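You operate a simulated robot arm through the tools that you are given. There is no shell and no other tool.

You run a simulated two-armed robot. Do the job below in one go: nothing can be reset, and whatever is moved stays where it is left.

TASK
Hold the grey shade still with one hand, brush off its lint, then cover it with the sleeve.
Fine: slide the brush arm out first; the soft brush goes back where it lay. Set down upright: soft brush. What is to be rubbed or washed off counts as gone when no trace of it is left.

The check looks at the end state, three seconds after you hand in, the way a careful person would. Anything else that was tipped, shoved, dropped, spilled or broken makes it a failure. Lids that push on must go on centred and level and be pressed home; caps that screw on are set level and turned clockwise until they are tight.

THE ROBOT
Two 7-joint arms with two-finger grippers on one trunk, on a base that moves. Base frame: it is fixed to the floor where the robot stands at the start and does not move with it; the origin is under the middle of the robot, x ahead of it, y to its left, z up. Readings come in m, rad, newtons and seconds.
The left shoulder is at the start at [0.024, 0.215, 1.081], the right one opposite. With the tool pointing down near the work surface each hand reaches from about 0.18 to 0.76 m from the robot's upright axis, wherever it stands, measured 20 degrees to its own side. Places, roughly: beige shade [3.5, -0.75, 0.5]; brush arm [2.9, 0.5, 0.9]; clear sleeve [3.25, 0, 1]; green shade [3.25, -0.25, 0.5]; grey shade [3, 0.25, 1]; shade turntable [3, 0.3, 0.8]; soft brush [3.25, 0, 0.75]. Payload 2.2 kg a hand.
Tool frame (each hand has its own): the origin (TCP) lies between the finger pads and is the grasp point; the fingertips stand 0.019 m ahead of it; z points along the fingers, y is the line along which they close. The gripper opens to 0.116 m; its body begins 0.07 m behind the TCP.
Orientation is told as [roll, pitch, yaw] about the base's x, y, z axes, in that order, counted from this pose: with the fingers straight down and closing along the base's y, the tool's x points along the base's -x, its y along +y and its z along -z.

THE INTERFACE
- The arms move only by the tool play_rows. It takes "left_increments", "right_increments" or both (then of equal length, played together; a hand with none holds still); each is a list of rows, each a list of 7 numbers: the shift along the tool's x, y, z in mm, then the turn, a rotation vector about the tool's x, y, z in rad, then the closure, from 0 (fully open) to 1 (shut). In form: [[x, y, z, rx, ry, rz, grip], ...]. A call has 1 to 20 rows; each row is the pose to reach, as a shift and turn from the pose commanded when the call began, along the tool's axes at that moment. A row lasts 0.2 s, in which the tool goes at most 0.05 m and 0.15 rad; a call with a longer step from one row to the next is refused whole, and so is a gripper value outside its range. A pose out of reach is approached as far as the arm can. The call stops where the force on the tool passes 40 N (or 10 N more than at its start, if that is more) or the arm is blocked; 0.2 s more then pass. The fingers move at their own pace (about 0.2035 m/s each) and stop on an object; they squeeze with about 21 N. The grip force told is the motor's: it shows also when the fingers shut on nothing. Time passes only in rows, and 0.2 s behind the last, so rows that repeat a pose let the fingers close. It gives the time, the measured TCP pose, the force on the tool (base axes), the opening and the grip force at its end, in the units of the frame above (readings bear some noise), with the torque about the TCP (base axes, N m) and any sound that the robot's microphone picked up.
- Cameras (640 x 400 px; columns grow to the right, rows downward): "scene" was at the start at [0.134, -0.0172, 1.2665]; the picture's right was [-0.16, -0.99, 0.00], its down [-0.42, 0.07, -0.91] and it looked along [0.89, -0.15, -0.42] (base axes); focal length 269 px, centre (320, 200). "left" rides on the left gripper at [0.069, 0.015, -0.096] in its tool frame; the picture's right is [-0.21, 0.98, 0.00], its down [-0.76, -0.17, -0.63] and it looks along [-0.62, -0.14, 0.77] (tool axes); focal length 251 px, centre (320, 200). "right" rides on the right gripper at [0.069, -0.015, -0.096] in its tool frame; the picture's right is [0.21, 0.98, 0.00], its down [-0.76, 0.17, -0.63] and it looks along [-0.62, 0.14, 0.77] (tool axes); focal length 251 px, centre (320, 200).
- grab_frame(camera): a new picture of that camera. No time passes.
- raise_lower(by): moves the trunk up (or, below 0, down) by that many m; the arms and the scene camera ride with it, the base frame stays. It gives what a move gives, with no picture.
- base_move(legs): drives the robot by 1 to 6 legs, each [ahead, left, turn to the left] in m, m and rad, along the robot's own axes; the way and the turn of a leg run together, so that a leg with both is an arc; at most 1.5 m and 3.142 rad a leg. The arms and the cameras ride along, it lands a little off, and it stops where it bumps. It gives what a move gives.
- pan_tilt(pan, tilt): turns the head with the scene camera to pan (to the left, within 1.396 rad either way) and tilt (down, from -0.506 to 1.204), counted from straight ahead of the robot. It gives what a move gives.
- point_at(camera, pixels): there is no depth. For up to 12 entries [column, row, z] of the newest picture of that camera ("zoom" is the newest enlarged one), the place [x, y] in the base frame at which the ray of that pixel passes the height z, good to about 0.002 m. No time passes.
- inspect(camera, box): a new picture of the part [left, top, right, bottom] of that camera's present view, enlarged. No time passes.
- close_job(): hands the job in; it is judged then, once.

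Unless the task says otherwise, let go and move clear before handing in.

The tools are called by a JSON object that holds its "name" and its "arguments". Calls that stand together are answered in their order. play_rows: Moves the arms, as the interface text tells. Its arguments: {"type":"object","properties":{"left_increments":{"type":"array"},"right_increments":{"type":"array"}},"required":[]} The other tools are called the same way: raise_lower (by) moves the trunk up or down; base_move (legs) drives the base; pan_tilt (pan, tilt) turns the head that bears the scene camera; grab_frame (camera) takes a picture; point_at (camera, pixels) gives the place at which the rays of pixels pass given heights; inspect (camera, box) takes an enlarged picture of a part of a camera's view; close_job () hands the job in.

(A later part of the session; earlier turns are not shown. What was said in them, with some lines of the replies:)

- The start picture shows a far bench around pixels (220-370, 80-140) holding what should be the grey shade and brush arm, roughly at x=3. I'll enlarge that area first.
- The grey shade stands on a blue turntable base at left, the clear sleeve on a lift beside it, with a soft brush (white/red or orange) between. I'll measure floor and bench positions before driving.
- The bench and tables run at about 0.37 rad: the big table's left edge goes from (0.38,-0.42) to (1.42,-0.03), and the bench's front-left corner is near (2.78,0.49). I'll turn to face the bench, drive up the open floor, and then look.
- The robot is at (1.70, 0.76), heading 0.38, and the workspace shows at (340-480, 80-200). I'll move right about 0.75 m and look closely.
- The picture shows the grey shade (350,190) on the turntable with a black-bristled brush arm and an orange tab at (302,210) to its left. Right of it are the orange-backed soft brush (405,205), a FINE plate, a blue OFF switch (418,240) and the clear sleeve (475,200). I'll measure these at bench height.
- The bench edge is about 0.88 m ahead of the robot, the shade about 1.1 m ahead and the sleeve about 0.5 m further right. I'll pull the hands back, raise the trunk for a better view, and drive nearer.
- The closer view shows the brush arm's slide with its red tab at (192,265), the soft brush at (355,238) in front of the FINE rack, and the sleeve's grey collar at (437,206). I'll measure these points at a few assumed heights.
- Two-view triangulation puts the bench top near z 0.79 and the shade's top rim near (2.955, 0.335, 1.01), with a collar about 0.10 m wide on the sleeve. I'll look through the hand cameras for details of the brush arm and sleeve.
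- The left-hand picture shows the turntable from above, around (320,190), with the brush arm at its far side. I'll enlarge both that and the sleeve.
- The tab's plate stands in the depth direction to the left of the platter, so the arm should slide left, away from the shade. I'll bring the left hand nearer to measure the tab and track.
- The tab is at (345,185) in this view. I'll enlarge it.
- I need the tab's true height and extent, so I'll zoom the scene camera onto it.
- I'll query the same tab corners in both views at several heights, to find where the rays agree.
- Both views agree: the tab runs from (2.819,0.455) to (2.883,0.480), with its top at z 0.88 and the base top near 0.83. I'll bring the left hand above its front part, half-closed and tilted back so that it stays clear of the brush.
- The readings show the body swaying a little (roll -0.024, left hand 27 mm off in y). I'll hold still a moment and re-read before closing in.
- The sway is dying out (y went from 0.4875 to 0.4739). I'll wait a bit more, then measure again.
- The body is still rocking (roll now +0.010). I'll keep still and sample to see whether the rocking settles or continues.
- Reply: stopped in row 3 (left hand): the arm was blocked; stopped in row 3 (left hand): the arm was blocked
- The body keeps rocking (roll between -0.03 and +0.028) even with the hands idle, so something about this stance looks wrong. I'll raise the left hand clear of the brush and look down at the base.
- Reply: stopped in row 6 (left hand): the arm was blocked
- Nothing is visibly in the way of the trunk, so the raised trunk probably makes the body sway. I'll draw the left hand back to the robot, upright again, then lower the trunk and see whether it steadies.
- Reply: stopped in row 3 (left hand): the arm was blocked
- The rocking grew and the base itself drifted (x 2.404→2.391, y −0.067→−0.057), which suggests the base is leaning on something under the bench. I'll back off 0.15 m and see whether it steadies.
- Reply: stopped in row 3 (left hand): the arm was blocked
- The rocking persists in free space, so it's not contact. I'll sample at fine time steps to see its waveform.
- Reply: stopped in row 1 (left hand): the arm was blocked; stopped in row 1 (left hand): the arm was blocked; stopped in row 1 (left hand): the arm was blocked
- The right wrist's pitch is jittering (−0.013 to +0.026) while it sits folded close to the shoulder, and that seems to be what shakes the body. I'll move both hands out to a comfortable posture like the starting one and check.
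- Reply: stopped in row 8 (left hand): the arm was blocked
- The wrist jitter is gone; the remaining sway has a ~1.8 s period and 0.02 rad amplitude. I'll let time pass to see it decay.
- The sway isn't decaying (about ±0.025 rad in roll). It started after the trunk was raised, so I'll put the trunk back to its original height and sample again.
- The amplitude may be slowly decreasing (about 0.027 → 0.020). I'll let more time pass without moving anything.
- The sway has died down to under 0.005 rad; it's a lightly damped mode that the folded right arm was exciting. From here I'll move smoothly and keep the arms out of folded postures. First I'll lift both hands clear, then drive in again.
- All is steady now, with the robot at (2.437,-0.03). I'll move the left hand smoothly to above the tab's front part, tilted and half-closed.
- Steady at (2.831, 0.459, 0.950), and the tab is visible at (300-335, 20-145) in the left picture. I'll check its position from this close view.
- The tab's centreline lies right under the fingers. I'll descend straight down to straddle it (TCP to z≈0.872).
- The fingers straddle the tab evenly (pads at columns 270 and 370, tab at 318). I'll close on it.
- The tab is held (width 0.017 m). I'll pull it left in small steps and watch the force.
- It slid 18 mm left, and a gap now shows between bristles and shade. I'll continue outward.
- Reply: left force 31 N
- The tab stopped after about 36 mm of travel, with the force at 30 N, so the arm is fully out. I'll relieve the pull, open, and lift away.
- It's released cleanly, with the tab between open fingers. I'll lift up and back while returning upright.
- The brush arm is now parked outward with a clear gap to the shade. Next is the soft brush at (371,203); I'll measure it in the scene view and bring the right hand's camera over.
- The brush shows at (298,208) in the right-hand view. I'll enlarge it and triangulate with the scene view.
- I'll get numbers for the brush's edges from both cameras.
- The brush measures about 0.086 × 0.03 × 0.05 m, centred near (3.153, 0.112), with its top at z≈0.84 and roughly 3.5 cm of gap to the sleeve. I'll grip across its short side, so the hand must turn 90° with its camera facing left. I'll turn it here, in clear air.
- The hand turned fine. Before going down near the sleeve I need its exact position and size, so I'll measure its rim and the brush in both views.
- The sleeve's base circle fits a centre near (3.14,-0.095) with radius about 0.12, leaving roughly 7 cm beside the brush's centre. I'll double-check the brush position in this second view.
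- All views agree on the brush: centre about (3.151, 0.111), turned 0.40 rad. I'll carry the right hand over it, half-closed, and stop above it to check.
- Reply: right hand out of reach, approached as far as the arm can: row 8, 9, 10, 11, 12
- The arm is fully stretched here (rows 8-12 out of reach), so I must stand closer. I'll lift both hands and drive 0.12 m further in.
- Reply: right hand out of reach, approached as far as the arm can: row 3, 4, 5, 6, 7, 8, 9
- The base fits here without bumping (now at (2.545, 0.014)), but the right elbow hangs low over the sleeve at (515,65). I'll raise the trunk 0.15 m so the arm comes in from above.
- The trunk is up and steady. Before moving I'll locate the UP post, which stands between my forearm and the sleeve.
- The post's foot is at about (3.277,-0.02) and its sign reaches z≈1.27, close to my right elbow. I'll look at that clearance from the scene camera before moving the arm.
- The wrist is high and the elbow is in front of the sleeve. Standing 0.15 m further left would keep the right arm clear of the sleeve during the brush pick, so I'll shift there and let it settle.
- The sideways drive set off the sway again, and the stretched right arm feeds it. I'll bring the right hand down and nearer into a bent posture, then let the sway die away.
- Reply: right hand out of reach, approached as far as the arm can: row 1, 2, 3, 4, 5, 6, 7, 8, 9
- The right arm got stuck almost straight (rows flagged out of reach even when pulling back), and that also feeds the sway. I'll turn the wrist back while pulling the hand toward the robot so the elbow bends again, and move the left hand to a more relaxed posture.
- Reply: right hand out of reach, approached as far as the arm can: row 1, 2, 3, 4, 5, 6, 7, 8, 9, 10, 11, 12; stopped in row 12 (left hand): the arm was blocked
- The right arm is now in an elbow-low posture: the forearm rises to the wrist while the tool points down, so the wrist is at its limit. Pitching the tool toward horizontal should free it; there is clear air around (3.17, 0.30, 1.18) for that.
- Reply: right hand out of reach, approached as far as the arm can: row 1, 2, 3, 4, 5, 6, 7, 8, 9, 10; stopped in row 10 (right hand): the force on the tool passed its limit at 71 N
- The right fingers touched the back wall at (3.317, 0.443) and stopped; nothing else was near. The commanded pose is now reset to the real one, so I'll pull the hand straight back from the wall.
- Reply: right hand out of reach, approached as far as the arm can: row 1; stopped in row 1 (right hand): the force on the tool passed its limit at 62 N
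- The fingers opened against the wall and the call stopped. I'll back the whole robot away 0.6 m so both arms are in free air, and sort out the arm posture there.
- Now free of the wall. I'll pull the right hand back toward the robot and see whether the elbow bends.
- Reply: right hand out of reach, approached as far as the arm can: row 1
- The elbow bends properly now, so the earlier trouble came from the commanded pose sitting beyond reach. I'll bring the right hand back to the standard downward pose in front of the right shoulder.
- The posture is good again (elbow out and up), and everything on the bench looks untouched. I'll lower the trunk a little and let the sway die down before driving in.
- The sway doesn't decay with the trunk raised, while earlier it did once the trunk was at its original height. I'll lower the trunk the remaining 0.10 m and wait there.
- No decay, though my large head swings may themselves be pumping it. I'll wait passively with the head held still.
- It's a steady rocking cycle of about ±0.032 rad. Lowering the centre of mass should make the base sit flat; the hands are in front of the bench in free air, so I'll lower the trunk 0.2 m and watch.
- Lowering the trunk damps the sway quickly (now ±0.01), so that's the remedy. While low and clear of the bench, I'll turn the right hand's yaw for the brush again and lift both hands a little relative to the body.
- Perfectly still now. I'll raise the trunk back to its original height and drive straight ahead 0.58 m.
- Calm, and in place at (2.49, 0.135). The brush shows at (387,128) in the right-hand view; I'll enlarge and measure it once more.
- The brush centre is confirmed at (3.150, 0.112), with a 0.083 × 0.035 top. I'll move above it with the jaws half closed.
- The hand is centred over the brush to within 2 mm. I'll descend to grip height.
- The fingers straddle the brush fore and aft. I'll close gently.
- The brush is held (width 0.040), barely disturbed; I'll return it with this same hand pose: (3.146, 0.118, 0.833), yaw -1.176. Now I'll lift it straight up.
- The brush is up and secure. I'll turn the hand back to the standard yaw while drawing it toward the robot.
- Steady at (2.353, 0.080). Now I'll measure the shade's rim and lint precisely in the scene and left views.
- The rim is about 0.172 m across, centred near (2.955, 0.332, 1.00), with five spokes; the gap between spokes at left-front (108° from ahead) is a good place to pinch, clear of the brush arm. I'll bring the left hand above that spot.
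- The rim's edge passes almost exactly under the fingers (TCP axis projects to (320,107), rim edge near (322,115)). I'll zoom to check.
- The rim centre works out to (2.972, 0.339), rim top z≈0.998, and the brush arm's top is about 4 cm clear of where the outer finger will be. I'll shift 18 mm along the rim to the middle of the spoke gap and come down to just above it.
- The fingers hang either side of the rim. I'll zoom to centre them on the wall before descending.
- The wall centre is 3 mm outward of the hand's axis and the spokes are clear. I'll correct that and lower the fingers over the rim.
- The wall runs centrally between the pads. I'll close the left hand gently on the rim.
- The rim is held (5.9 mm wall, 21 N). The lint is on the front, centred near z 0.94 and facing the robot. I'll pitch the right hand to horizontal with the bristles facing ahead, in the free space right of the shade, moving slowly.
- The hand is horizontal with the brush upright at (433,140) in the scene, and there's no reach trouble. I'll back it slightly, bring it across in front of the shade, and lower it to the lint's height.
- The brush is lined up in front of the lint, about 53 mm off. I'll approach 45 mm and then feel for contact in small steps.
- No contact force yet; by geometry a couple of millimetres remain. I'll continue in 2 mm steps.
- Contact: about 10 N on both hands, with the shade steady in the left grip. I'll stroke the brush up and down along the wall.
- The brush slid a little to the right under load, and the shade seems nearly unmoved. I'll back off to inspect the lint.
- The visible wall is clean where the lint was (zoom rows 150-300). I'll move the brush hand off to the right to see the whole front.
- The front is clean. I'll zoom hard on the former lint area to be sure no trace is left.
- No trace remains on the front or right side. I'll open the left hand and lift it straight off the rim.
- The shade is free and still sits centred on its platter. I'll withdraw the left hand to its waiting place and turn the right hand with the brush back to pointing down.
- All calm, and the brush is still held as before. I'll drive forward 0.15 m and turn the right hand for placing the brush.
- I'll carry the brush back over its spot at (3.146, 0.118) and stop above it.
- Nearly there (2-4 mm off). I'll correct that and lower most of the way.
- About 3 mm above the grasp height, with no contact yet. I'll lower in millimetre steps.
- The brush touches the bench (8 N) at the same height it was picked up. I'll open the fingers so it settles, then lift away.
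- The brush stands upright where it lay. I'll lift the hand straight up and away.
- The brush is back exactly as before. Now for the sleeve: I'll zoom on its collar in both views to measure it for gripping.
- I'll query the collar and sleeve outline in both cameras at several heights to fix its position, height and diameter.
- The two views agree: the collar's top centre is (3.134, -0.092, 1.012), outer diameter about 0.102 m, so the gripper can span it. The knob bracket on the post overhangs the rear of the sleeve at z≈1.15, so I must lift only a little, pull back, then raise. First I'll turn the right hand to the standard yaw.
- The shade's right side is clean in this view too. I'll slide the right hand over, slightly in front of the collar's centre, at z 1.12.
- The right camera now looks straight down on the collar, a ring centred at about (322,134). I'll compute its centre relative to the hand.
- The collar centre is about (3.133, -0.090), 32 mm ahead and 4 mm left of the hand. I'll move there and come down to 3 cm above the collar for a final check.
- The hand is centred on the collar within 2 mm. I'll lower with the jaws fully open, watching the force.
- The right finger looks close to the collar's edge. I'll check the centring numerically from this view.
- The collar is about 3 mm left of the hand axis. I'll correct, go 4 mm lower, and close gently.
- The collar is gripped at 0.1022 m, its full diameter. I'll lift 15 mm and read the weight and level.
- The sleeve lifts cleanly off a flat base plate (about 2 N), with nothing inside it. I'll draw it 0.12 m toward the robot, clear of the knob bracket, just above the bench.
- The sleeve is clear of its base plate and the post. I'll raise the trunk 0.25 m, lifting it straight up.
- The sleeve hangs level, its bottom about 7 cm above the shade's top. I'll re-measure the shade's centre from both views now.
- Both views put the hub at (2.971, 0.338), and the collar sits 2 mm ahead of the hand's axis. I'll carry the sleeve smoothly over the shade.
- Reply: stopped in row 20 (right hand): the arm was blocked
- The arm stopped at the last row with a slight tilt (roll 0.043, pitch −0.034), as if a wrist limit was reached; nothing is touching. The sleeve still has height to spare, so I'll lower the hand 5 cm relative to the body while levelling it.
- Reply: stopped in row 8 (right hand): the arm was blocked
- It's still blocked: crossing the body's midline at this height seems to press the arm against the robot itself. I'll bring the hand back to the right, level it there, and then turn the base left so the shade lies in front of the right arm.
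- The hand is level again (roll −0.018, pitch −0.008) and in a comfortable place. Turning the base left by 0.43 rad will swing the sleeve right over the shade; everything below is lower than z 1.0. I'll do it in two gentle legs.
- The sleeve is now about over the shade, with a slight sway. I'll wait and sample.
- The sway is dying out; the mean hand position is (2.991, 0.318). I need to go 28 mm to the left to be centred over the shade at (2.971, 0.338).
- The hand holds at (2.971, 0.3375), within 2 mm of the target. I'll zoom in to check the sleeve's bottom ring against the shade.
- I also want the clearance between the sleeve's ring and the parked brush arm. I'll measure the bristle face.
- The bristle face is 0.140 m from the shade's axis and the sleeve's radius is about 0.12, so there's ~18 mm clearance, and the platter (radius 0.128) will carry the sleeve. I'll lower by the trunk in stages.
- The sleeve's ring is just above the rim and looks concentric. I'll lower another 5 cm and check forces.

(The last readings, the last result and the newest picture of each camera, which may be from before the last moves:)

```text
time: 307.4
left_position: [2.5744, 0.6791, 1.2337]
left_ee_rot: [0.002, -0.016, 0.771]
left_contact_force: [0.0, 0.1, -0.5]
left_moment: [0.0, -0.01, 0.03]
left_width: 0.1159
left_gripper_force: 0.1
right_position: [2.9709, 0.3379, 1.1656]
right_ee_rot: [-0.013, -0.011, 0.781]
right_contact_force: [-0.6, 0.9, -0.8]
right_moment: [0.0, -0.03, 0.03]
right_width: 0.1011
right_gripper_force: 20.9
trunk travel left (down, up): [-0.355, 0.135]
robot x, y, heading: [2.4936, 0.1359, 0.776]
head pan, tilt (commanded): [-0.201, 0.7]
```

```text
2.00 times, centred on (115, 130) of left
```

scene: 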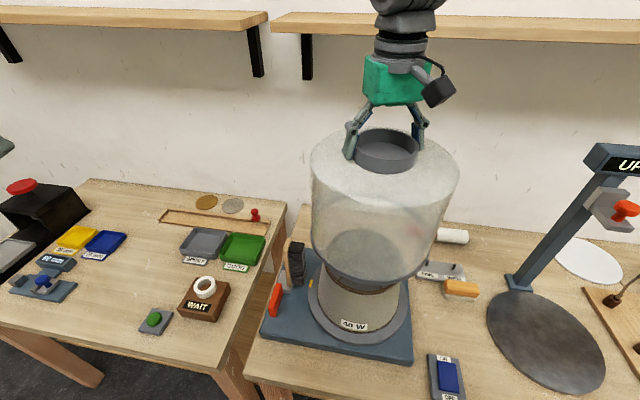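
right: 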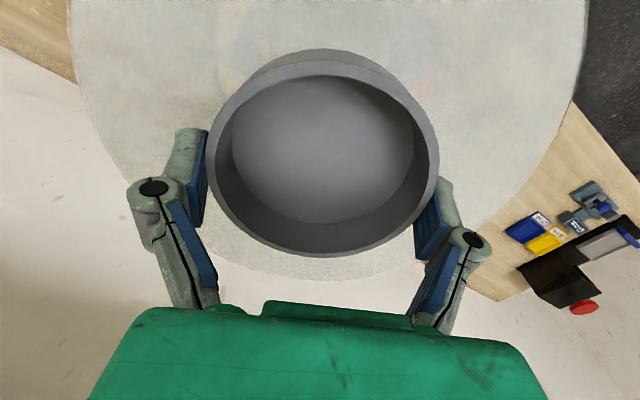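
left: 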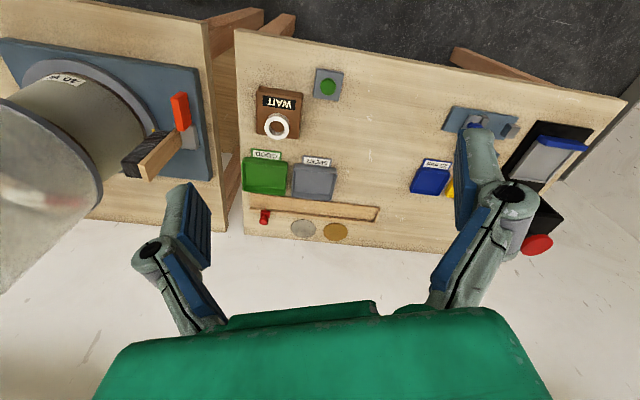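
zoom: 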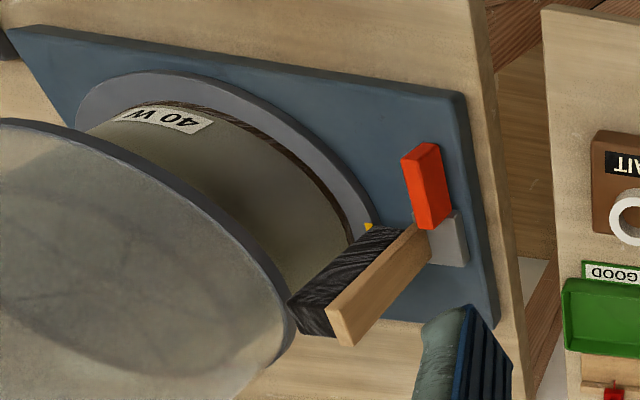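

No contact, and the clearances look fine. I'll continue down in two more stages.

{"name": "raise_lower", "arguments": {"by": -0.04}}

{"name": "raise_lower", "arguments": {"by": -0.035}}

{"name": "inspect", "arguments": {"camera": "scene", "box": [280, 120, 470, 340]}}

{"name": "inspect", "arguments": {"camera": "left", "box": [0, 30, 230, 230]}}

```text
time: 308.2
left_position: [2.5725, 0.6789, 1.1931]
left_ee_rot: [0.002, -0.015, 0.77]
left_contact_force: [1.1, 0.3, -0.2]
left_moment: [0.01, -0.02, 0.04]
left_width: 0.116
left_gripper_force: 0.1
right_position: [2.9699, 0.3371, 1.1251]
right_ee_rot: [-0.014, -0.012, 0.782]
right_contact_force: [-0.5, 0.2, -0.9]
right_moment: [0.03, -0.03, -0.01]
right_width: 0.1007
right_gripper_force: 21.8
trunk travel left (down, up): [-0.315, 0.175]
robot x, y, heading: [2.4982, 0.136, 0.776]
head pan, tilt (commanded): [-0.201, 0.7]
```

```text
time: 309.0
left_position: [2.5734, 0.68, 1.1587]
left_ee_rot: [0.002, -0.016, 0.77]
left_contact_force: [0.8, -0.3, 0.5]
left_moment: [0.01, 0.0, -0.06]
left_width: 0.1159
left_gripper_force: 0.0
right_position: [2.9699, 0.3375, 1.0898]
right_ee_rot: [-0.015, -0.011, 0.78]
right_contact_force: [0.6, -1.1, -1.8]
right_moment: [-0.02, 0.01, -0.01]
right_width: 0.1011
right_gripper_force: 20.9
trunk travel left (down, up): [-0.28, 0.21]
robot x, y, heading: [2.4941, 0.1406, 0.78]
head pan, tilt (commanded): [-0.201, 0.7]
```

```text
1.82 times, centred on (375, 230) of scene
```

zoom: 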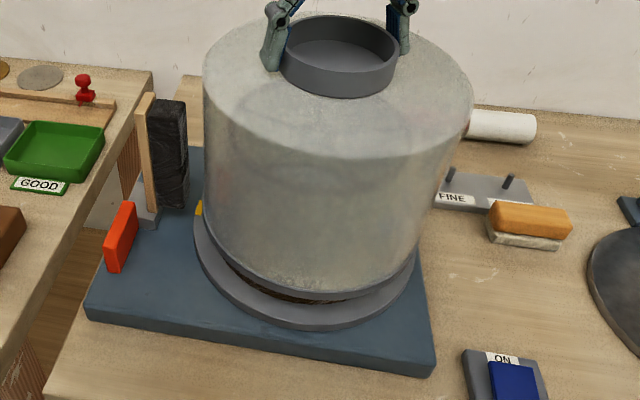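

```text
2.00 times, centred on (115, 130) of left
```

zoom: 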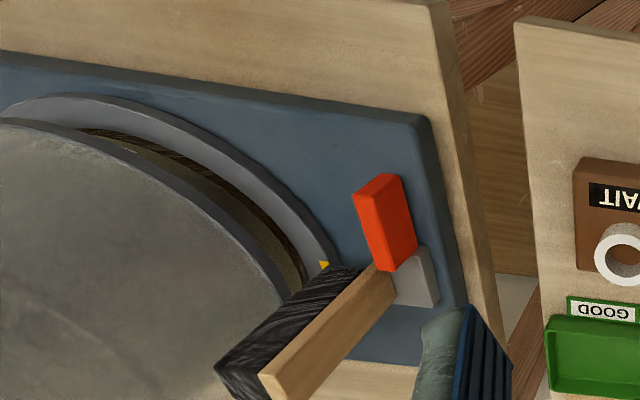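

The ring is a few centimetres above the platter and well within its edge. I'll lower in finer steps now.

{"name": "raise_lower", "arguments": {"by": -0.018}}

{"name": "raise_lower", "arguments": {"by": -0.006}}

{"name": "inspect", "arguments": {"camera": "scene", "box": [310, 200, 450, 320]}}

```text
time: 309.7
left_position: [2.5735, 0.6786, 1.1406]
left_ee_rot: [0.002, -0.014, 0.771]
left_contact_force: [0.1, -0.1, 0.2]
left_moment: [-0.02, 0.01, -0.03]
left_width: 0.1158
left_gripper_force: 0.1
right_position: [2.9707, 0.3389, 1.0719]
right_ee_rot: [-0.014, -0.011, 0.78]
right_contact_force: [-0.8, 0.4, -1.8]
right_moment: [0.02, -0.02, 0.02]
right_width: 0.1008
right_gripper_force: 20.6
trunk travel left (down, up): [-0.262, 0.228]
robot x, y, heading: [2.495, 0.1367, 0.781]
head pan, tilt (commanded): [-0.201, 0.7]
```

```text
time: 310.2
left_position: [2.5726, 0.6792, 1.1337]
left_ee_rot: [0.002, -0.015, 0.77]
left_contact_force: [0.6, -0.2, -0.3]
left_moment: [-0.02, 0.02, 0.02]
left_width: 0.1156
left_gripper_force: 0.1
right_position: [2.9714, 0.3365, 1.0668]
right_ee_rot: [-0.014, -0.011, 0.782]
right_contact_force: [0.2, 0.4, -2.3]
right_moment: [0.03, -0.03, 0.01]
right_width: 0.1005
right_gripper_force: 21.0
trunk travel left (down, up): [-0.256, 0.234]
robot x, y, heading: [2.4931, 0.1394, 0.781]
head pan, tilt (commanded): [-0.201, 0.7]
```

```text
3.33 times, centred on (380, 260) of scene
```

zoom: 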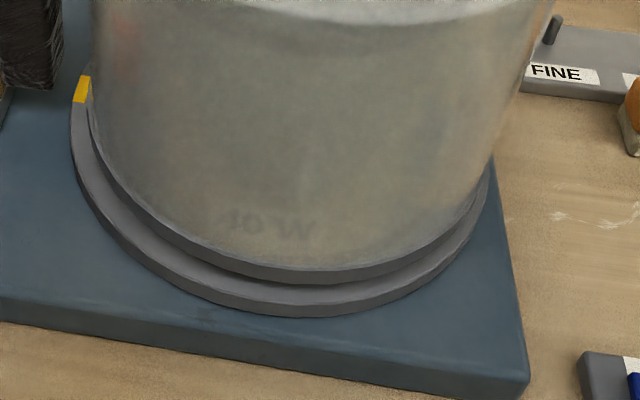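

The ring hovers just above the platter, but its margin looks smaller on the right. I'll fit both circles from this zoom to see the true offset.

{"name": "point_at", "arguments": {"camera": "zoom", "pixels": [[70, 148, 0.845], [93, 205, 0.845], [180, 274, 0.845], [300, 305, 0.845], [420, 276, 0.845], [487, 180, 0.845]]}}

{"name": "point_at", "arguments": {"camera": "zoom", "pixels": [[88, 130, 0.856], [110, 185, 0.856], [190, 255, 0.856], [300, 285, 0.856], [410, 260, 0.856], [484, 180, 0.856]]}}

{"name": "inspect", "arguments": {"camera": "left", "box": [0, 60, 160, 220]}}

```text
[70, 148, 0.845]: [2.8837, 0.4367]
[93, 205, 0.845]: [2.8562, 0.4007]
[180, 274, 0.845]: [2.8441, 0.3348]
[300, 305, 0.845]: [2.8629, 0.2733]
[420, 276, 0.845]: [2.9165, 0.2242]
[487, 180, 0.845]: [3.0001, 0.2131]
```

```text
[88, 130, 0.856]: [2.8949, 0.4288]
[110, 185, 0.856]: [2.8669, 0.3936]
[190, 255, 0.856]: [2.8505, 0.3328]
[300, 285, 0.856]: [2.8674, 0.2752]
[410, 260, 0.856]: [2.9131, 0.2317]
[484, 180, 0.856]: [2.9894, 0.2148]
```

```text
2.50 times, centred on (80, 140) of left
```

zoom: 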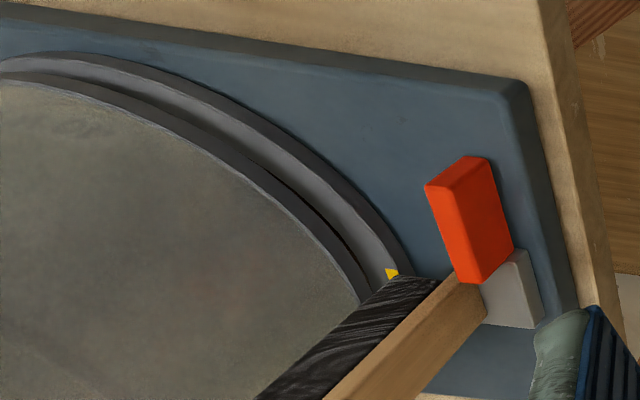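

The fits give platter centre (2.9755, 0.342), shade (2.971, 0.338) and sleeve ring (2.972, 0.335). I'll nudge the sleeve 5 mm ahead and 2 mm left so it's central to both, then lower onto the platter.

{"name": "play_rows", "arguments": {"right_increments": [[-1, 0.5, 0, 0, 0, 0, 1.0], [-3, 1, 0, 0, 0, 0, 1.0], [-5, 2, 0, 0, 0, 0, 1.0], [-5, 2, 0, 0, 0, 0, 1.0]]}}

{"name": "play_rows", "arguments": {"right_increments": [[0, 0, 1, 0, 0, 0, 1.0], [0, 0, 3, 0, 0, 0, 1.0], [0, 0, 5, 0, 0, 0, 1.0], [0, 0, 6, 0, 0, 0, 1.0]]}}

{"name": "play_rows", "arguments": {"right_increments": [[0, 0, 1, 0, 0, 0, 1.0], [0, 0, 2, 0, 0, 0, 1.0], [0, 0, 3, 0, 0, 0, 1.0]]}}

{"name": "inspect", "arguments": {"camera": "scene", "box": [310, 200, 450, 320]}}

```text
time: 311.2
left_position: [2.5725, 0.6803, 1.1338]
left_ee_rot: [0.002, -0.014, 0.772]
left_contact_force: [-0.1, -0.6, 0.3]
left_moment: [0.03, -0.03, 0.0]
left_width: 0.116
left_gripper_force: 0.0
right_position: [2.9725, 0.3424, 1.0666]
right_ee_rot: [-0.012, -0.009, 0.782]
right_contact_force: [-0.7, -0.1, -1.2]
right_moment: [0.0, 0.0, 0.05]
right_width: 0.1008
right_gripper_force: 21.1
trunk travel left (down, up): [-0.256, 0.234]
robot x, y, heading: [2.4964, 0.1361, 0.779]
head pan, tilt (commanded): [-0.201, 0.7]
```

```text
time: 312.2
left_position: [2.5735, 0.6798, 1.1352]
left_ee_rot: [0.0, -0.016, 0.772]
left_contact_force: [-0.3, -0.1, -0.3]
left_moment: [0.0, 0.0, 0.03]
left_width: 0.1158
left_gripper_force: 0.1
right_position: [2.9738, 0.343, 1.061]
right_ee_rot: [-0.013, -0.012, 0.781]
right_contact_force: [0.9, 0.9, -1.7]
right_moment: [0.04, -0.02, -0.02]
right_width: 0.1006
right_gripper_force: 20.8
trunk travel left (down, up): [-0.256, 0.234]
robot x, y, heading: [2.494, 0.1395, 0.781]
head pan, tilt (commanded): [-0.201, 0.7]
```

```text
time: 313.0
left_position: [2.5735, 0.6789, 1.1353]
left_ee_rot: [0.002, -0.013, 0.771]
left_contact_force: [-0.5, 0.1, 0.7]
left_moment: [-0.01, 0.02, -0.02]
left_width: 0.1159
left_gripper_force: 0.2
right_position: [2.9725, 0.3415, 1.0575]
right_ee_rot: [-0.014, -0.01, 0.782]
right_contact_force: [-0.3, 0.2, -1.6]
right_moment: [-0.01, 0.02, -0.02]
right_width: 0.1006
right_gripper_force: 21.1
trunk travel left (down, up): [-0.256, 0.234]
robot x, y, heading: [2.4971, 0.1392, 0.781]
head pan, tilt (commanded): [-0.201, 0.7]
```

```text
3.33 times, centred on (380, 260) of scene
```

zoom: 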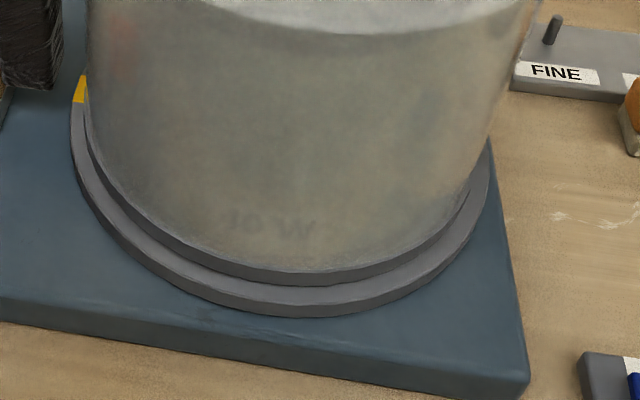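

The margins are even now. No contact yet at 1.0575, so I'll keep lowering in small steps.

{"name": "play_rows", "arguments": {"right_increments": [[0, 0, 1, 0, 0, 0, 1.0], [0, 0, 2, 0, 0, 0, 1.0], [0, 0, 3, 0, 0, 0, 1.0]]}}

{"name": "play_rows", "arguments": {"right_increments": [[0, 0, 1, 0, 0, 0, 1.0], [0, 0, 2, 0, 0, 0, 1.0], [0, 0, 3, 0, 0, 0, 1.0]]}}

```text
time: 313.8
left_position: [2.5724, 0.6785, 1.1343]
left_ee_rot: [0.003, -0.016, 0.771]
left_contact_force: [-0.6, 0.0, 0.1]
left_moment: [0.0, -0.01, -0.03]
left_width: 0.116
left_gripper_force: 0.3
right_position: [2.9725, 0.3419, 1.0545]
right_ee_rot: [-0.015, -0.011, 0.783]
right_contact_force: [0.0, -0.6, 0.3]
right_moment: [-0.17, -0.08, 0.01]
right_width: 0.1008
right_gripper_force: 21.1
trunk travel left (down, up): [-0.256, 0.234]
robot x, y, heading: [2.4938, 0.1347, 0.784]
head pan, tilt (commanded): [-0.201, 0.7]
```

```text
time: 314.6
left_position: [2.5721, 0.6793, 1.1338]
left_ee_rot: [0.001, -0.015, 0.773]
left_contact_force: [0.3, 0.0, -0.1]
left_moment: [-0.02, -0.02, -0.02]
left_width: 0.1157
left_gripper_force: 0.1
right_position: [2.973, 0.3433, 1.054]
right_ee_rot: [-0.013, -0.015, 0.781]
right_contact_force: [2.0, 4.8, 23.0]
right_moment: [-0.04, 0.08, -0.02]
right_width: 0.101
right_gripper_force: 21.1
trunk travel left (down, up): [-0.256, 0.234]
robot x, y, heading: [2.4959, 0.1386, 0.782]
head pan, tilt (commanded): [-0.201, 0.7]
```

Seated: 23 N upward with almost no moment, so it's flat on the platter. I'll ease the pressure, open the fingers, and check before lifting.

{"name": "play_rows", "arguments": {"right_increments": [[0, 0, -1, 0, 0, 0, 1.0], [0, 0, -2.5, 0, 0, 0, 1.0], [0, 0, -2.5, 0, 0, 0, 0.1], [0, 0, -2.5, 0, 0, 0, 0.05], [0, 0, -2.5, 0, 0, 0, 0], [0, 0, -2.5, 0, 0, 0, 0]]}}

{"name": "grab_frame", "arguments": {"camera": "right"}}

{"name": "inspect", "arguments": {"camera": "scene", "box": [280, 120, 470, 340]}}

```text
time: 316.0
left_position: [2.5735, 0.6792, 1.1346]
left_ee_rot: [0.002, -0.013, 0.772]
left_contact_force: [-0.1, -0.1, -0.5]
left_moment: [-0.02, -0.04, 0.03]
left_width: 0.1161
left_gripper_force: 0.0
right_position: [2.9729, 0.3419, 1.0537]
right_ee_rot: [-0.014, -0.009, 0.783]
right_contact_force: [-0.9, -0.5, -0.2]
right_moment: [0.02, -0.02, 0.03]
right_width: 0.1162
right_gripper_force: 0.0
trunk travel left (down, up): [-0.256, 0.234]
robot x, y, heading: [2.4946, 0.134, 0.78]
head pan, tilt (commanded): [-0.201, 0.7]
```

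```text
taken
```

right: 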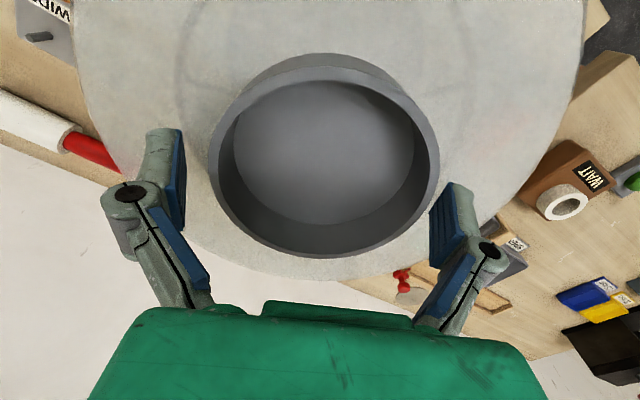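

```text
1.82 times, centred on (375, 230) of scene
```

zoom: 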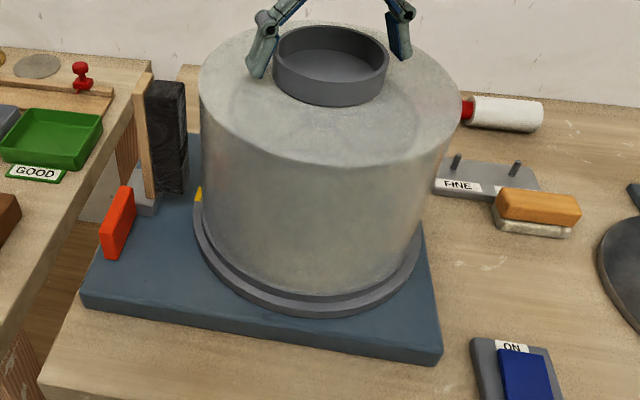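

Released; the sleeve stands on the platter around the shade. I'll lift the hand straight up, carefully, away from the collar.

{"name": "play_rows", "arguments": {"right_increments": [[0, 0, -2, 0, 0, 0, 0], [0, 0, -7, 0, 0, 0, 0], [0, 0, -15, 0, 0, 0, 0], [0, 0, -26, 0, 0, 0, 0], [0, 0, -40, 0, 0, 0, 0], [0, 0, -58, 0, 0, 0, 0], [0, 0, -78, 0, 0, 0, 0], [0, 0, -96, 0, 0, 0, 0], [0, 0, -106, 0, 0, 0, 0], [0, 0, -110, 0, 0, 0, 0]]}}

{"name": "grab_frame", "arguments": {"camera": "right"}}

{"name": "grab_frame", "arguments": {"camera": "scene"}}

{"name": "inspect", "arguments": {"camera": "scene", "box": [310, 200, 450, 320]}}

```text
time: 318.2
left_position: [2.5738, 0.6791, 1.1341]
left_ee_rot: [0.0, -0.014, 0.77]
left_contact_force: [-0.4, 0.0, -0.1]
left_moment: [0.0, -0.01, -0.03]
left_width: 0.1157
left_gripper_force: 0.0
right_position: [2.9706, 0.3433, 1.1633]
right_ee_rot: [-0.015, -0.01, 0.781]
right_contact_force: [0.7, 0.5, -0.1]
right_moment: [-0.02, -0.01, -0.02]
right_width: 0.1157
right_gripper_force: 0.0
trunk travel left (down, up): [-0.256, 0.234]
robot x, y, heading: [2.4976, 0.1389, 0.782]
head pan, tilt (commanded): [-0.201, 0.7]
```

```text
taken
```

right: 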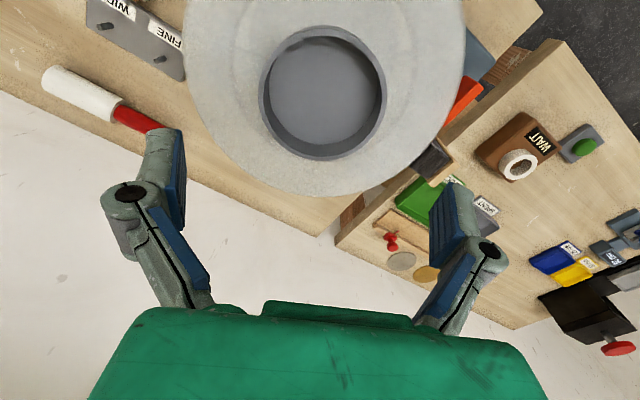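

```text
taken
```

scene: 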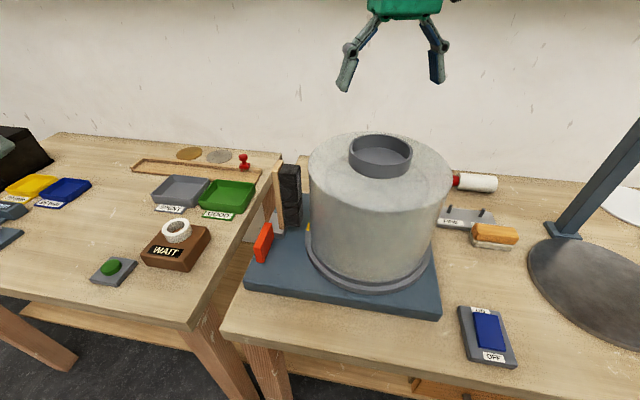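

```text
3.33 times, centred on (380, 260) of scene
```

zoom: 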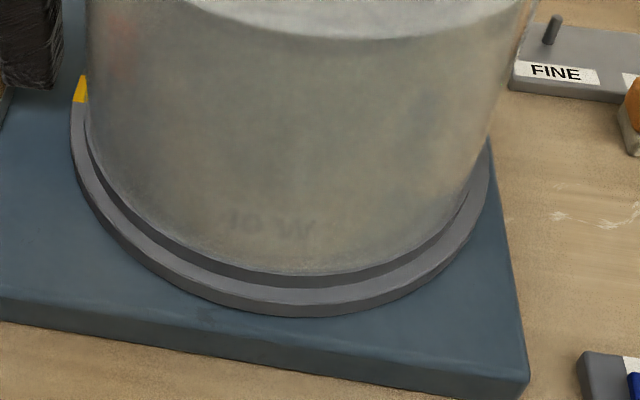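

The sleeve stands level and centred on the platter. I'll back the robot away so both hands are well clear, and then take a final look.

{"name": "base_move", "arguments": {"legs": [[-0.4, 0, 0]]}}

{"name": "pan_tilt", "arguments": {"pan": -0.3, "tilt": 0.45}}

{"name": "grab_frame", "arguments": {"camera": "scene"}}

{"name": "inspect", "arguments": {"camera": "scene", "box": [220, 100, 520, 290]}}

```text
time: 320.7
left_position: [2.289, 0.4001, 1.1342]
left_ee_rot: [0.002, -0.015, 0.774]
left_contact_force: [0.4, -0.8, 0.0]
left_moment: [-0.01, 0.0, 0.02]
left_width: 0.1158
left_gripper_force: 0.1
right_position: [2.6872, 0.0643, 1.1625]
right_ee_rot: [-0.014, -0.008, 0.786]
right_contact_force: [-0.4, 1.1, -0.1]
right_moment: [0.01, 0.03, 0.01]
right_width: 0.1158
right_gripper_force: 0.1
trunk travel left (down, up): [-0.256, 0.234]
robot x, y, heading: [2.2127, -0.1449, 0.781]
head pan, tilt (commanded): [-0.201, 0.7]
```

```text
time: 321.5
left_position: [2.286, 0.3977, 1.1353]
left_ee_rot: [0.001, -0.017, 0.775]
left_contact_force: [0.5, 0.2, -0.9]
left_moment: [0.02, -0.02, 0.0]
left_width: 0.1158
left_gripper_force: 0.0
right_position: [2.6852, 0.061, 1.165]
right_ee_rot: [-0.015, -0.013, 0.786]
right_contact_force: [-0.6, -0.1, -0.1]
right_moment: [-0.01, 0.02, 0.02]
right_width: 0.116
right_gripper_force: 0.0
trunk travel left (down, up): [-0.256, 0.234]
robot x, y, heading: [2.2158, -0.1411, 0.779]
head pan, tilt (commanded): [-0.3, 0.45]
```

```text
taken
```

scene: 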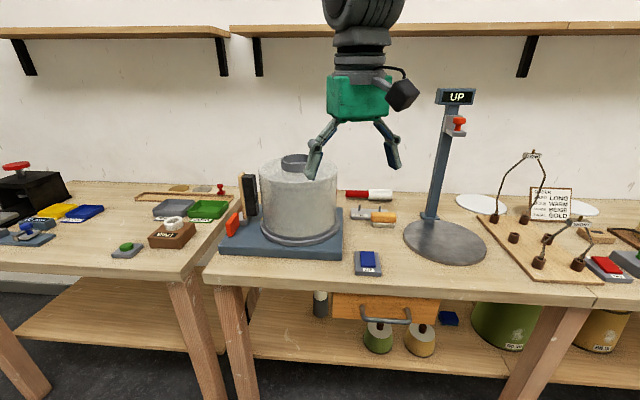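

```text
2.11 times, centred on (370, 195) of scene
```

zoom: 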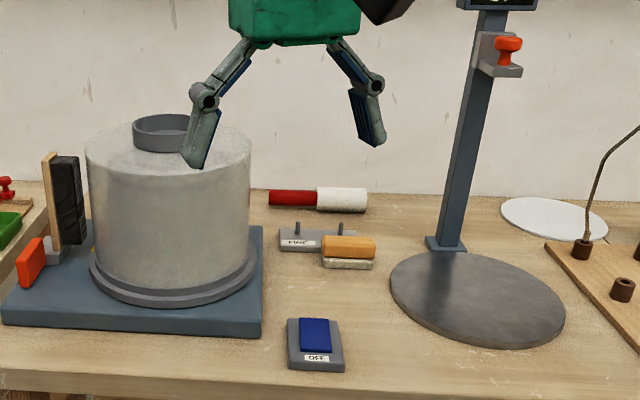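

Everything is in order: the sleeve stands level over the shade on the turntable, the brush arm is parked out, and the soft brush is upright in its old spot. Both hands are empty and clear, so I'm handing in.

{"name": "close_job", "arguments": {}}

```text
The job is handed in.
```

The grey shade is brushed clean and covered, and the job is handed in; I haven't seen the check's result.

- **Brush arm:** I slid it out about 36 mm to its stop before brushing. It sits roughly 18 mm clear of the sleeve.
- **Lint:** I held the rim with the left hand and stroked the front with the soft brush at about 10 N. Close-ups of the front showed no trace left, and views of both sides looked clean. I didn't see straight onto the back.
- **Soft brush:** It stands upright in the spot it came from, in front of the FINE/WIDE rack.
- **Sleeve:** It rests level on the turntable around the shade, within a few millimetres of centre.

Two things happened along the way:
- **Wall contact:** While I was freeing the right arm, its fingers pressed against the back wall with about 70 N. In the pictures afterwards nothing was moved or marked.
- **Body sway:** The robot's body swayed for part of the job. I let it settle before the close work, and nothing on the bench was disturbed.
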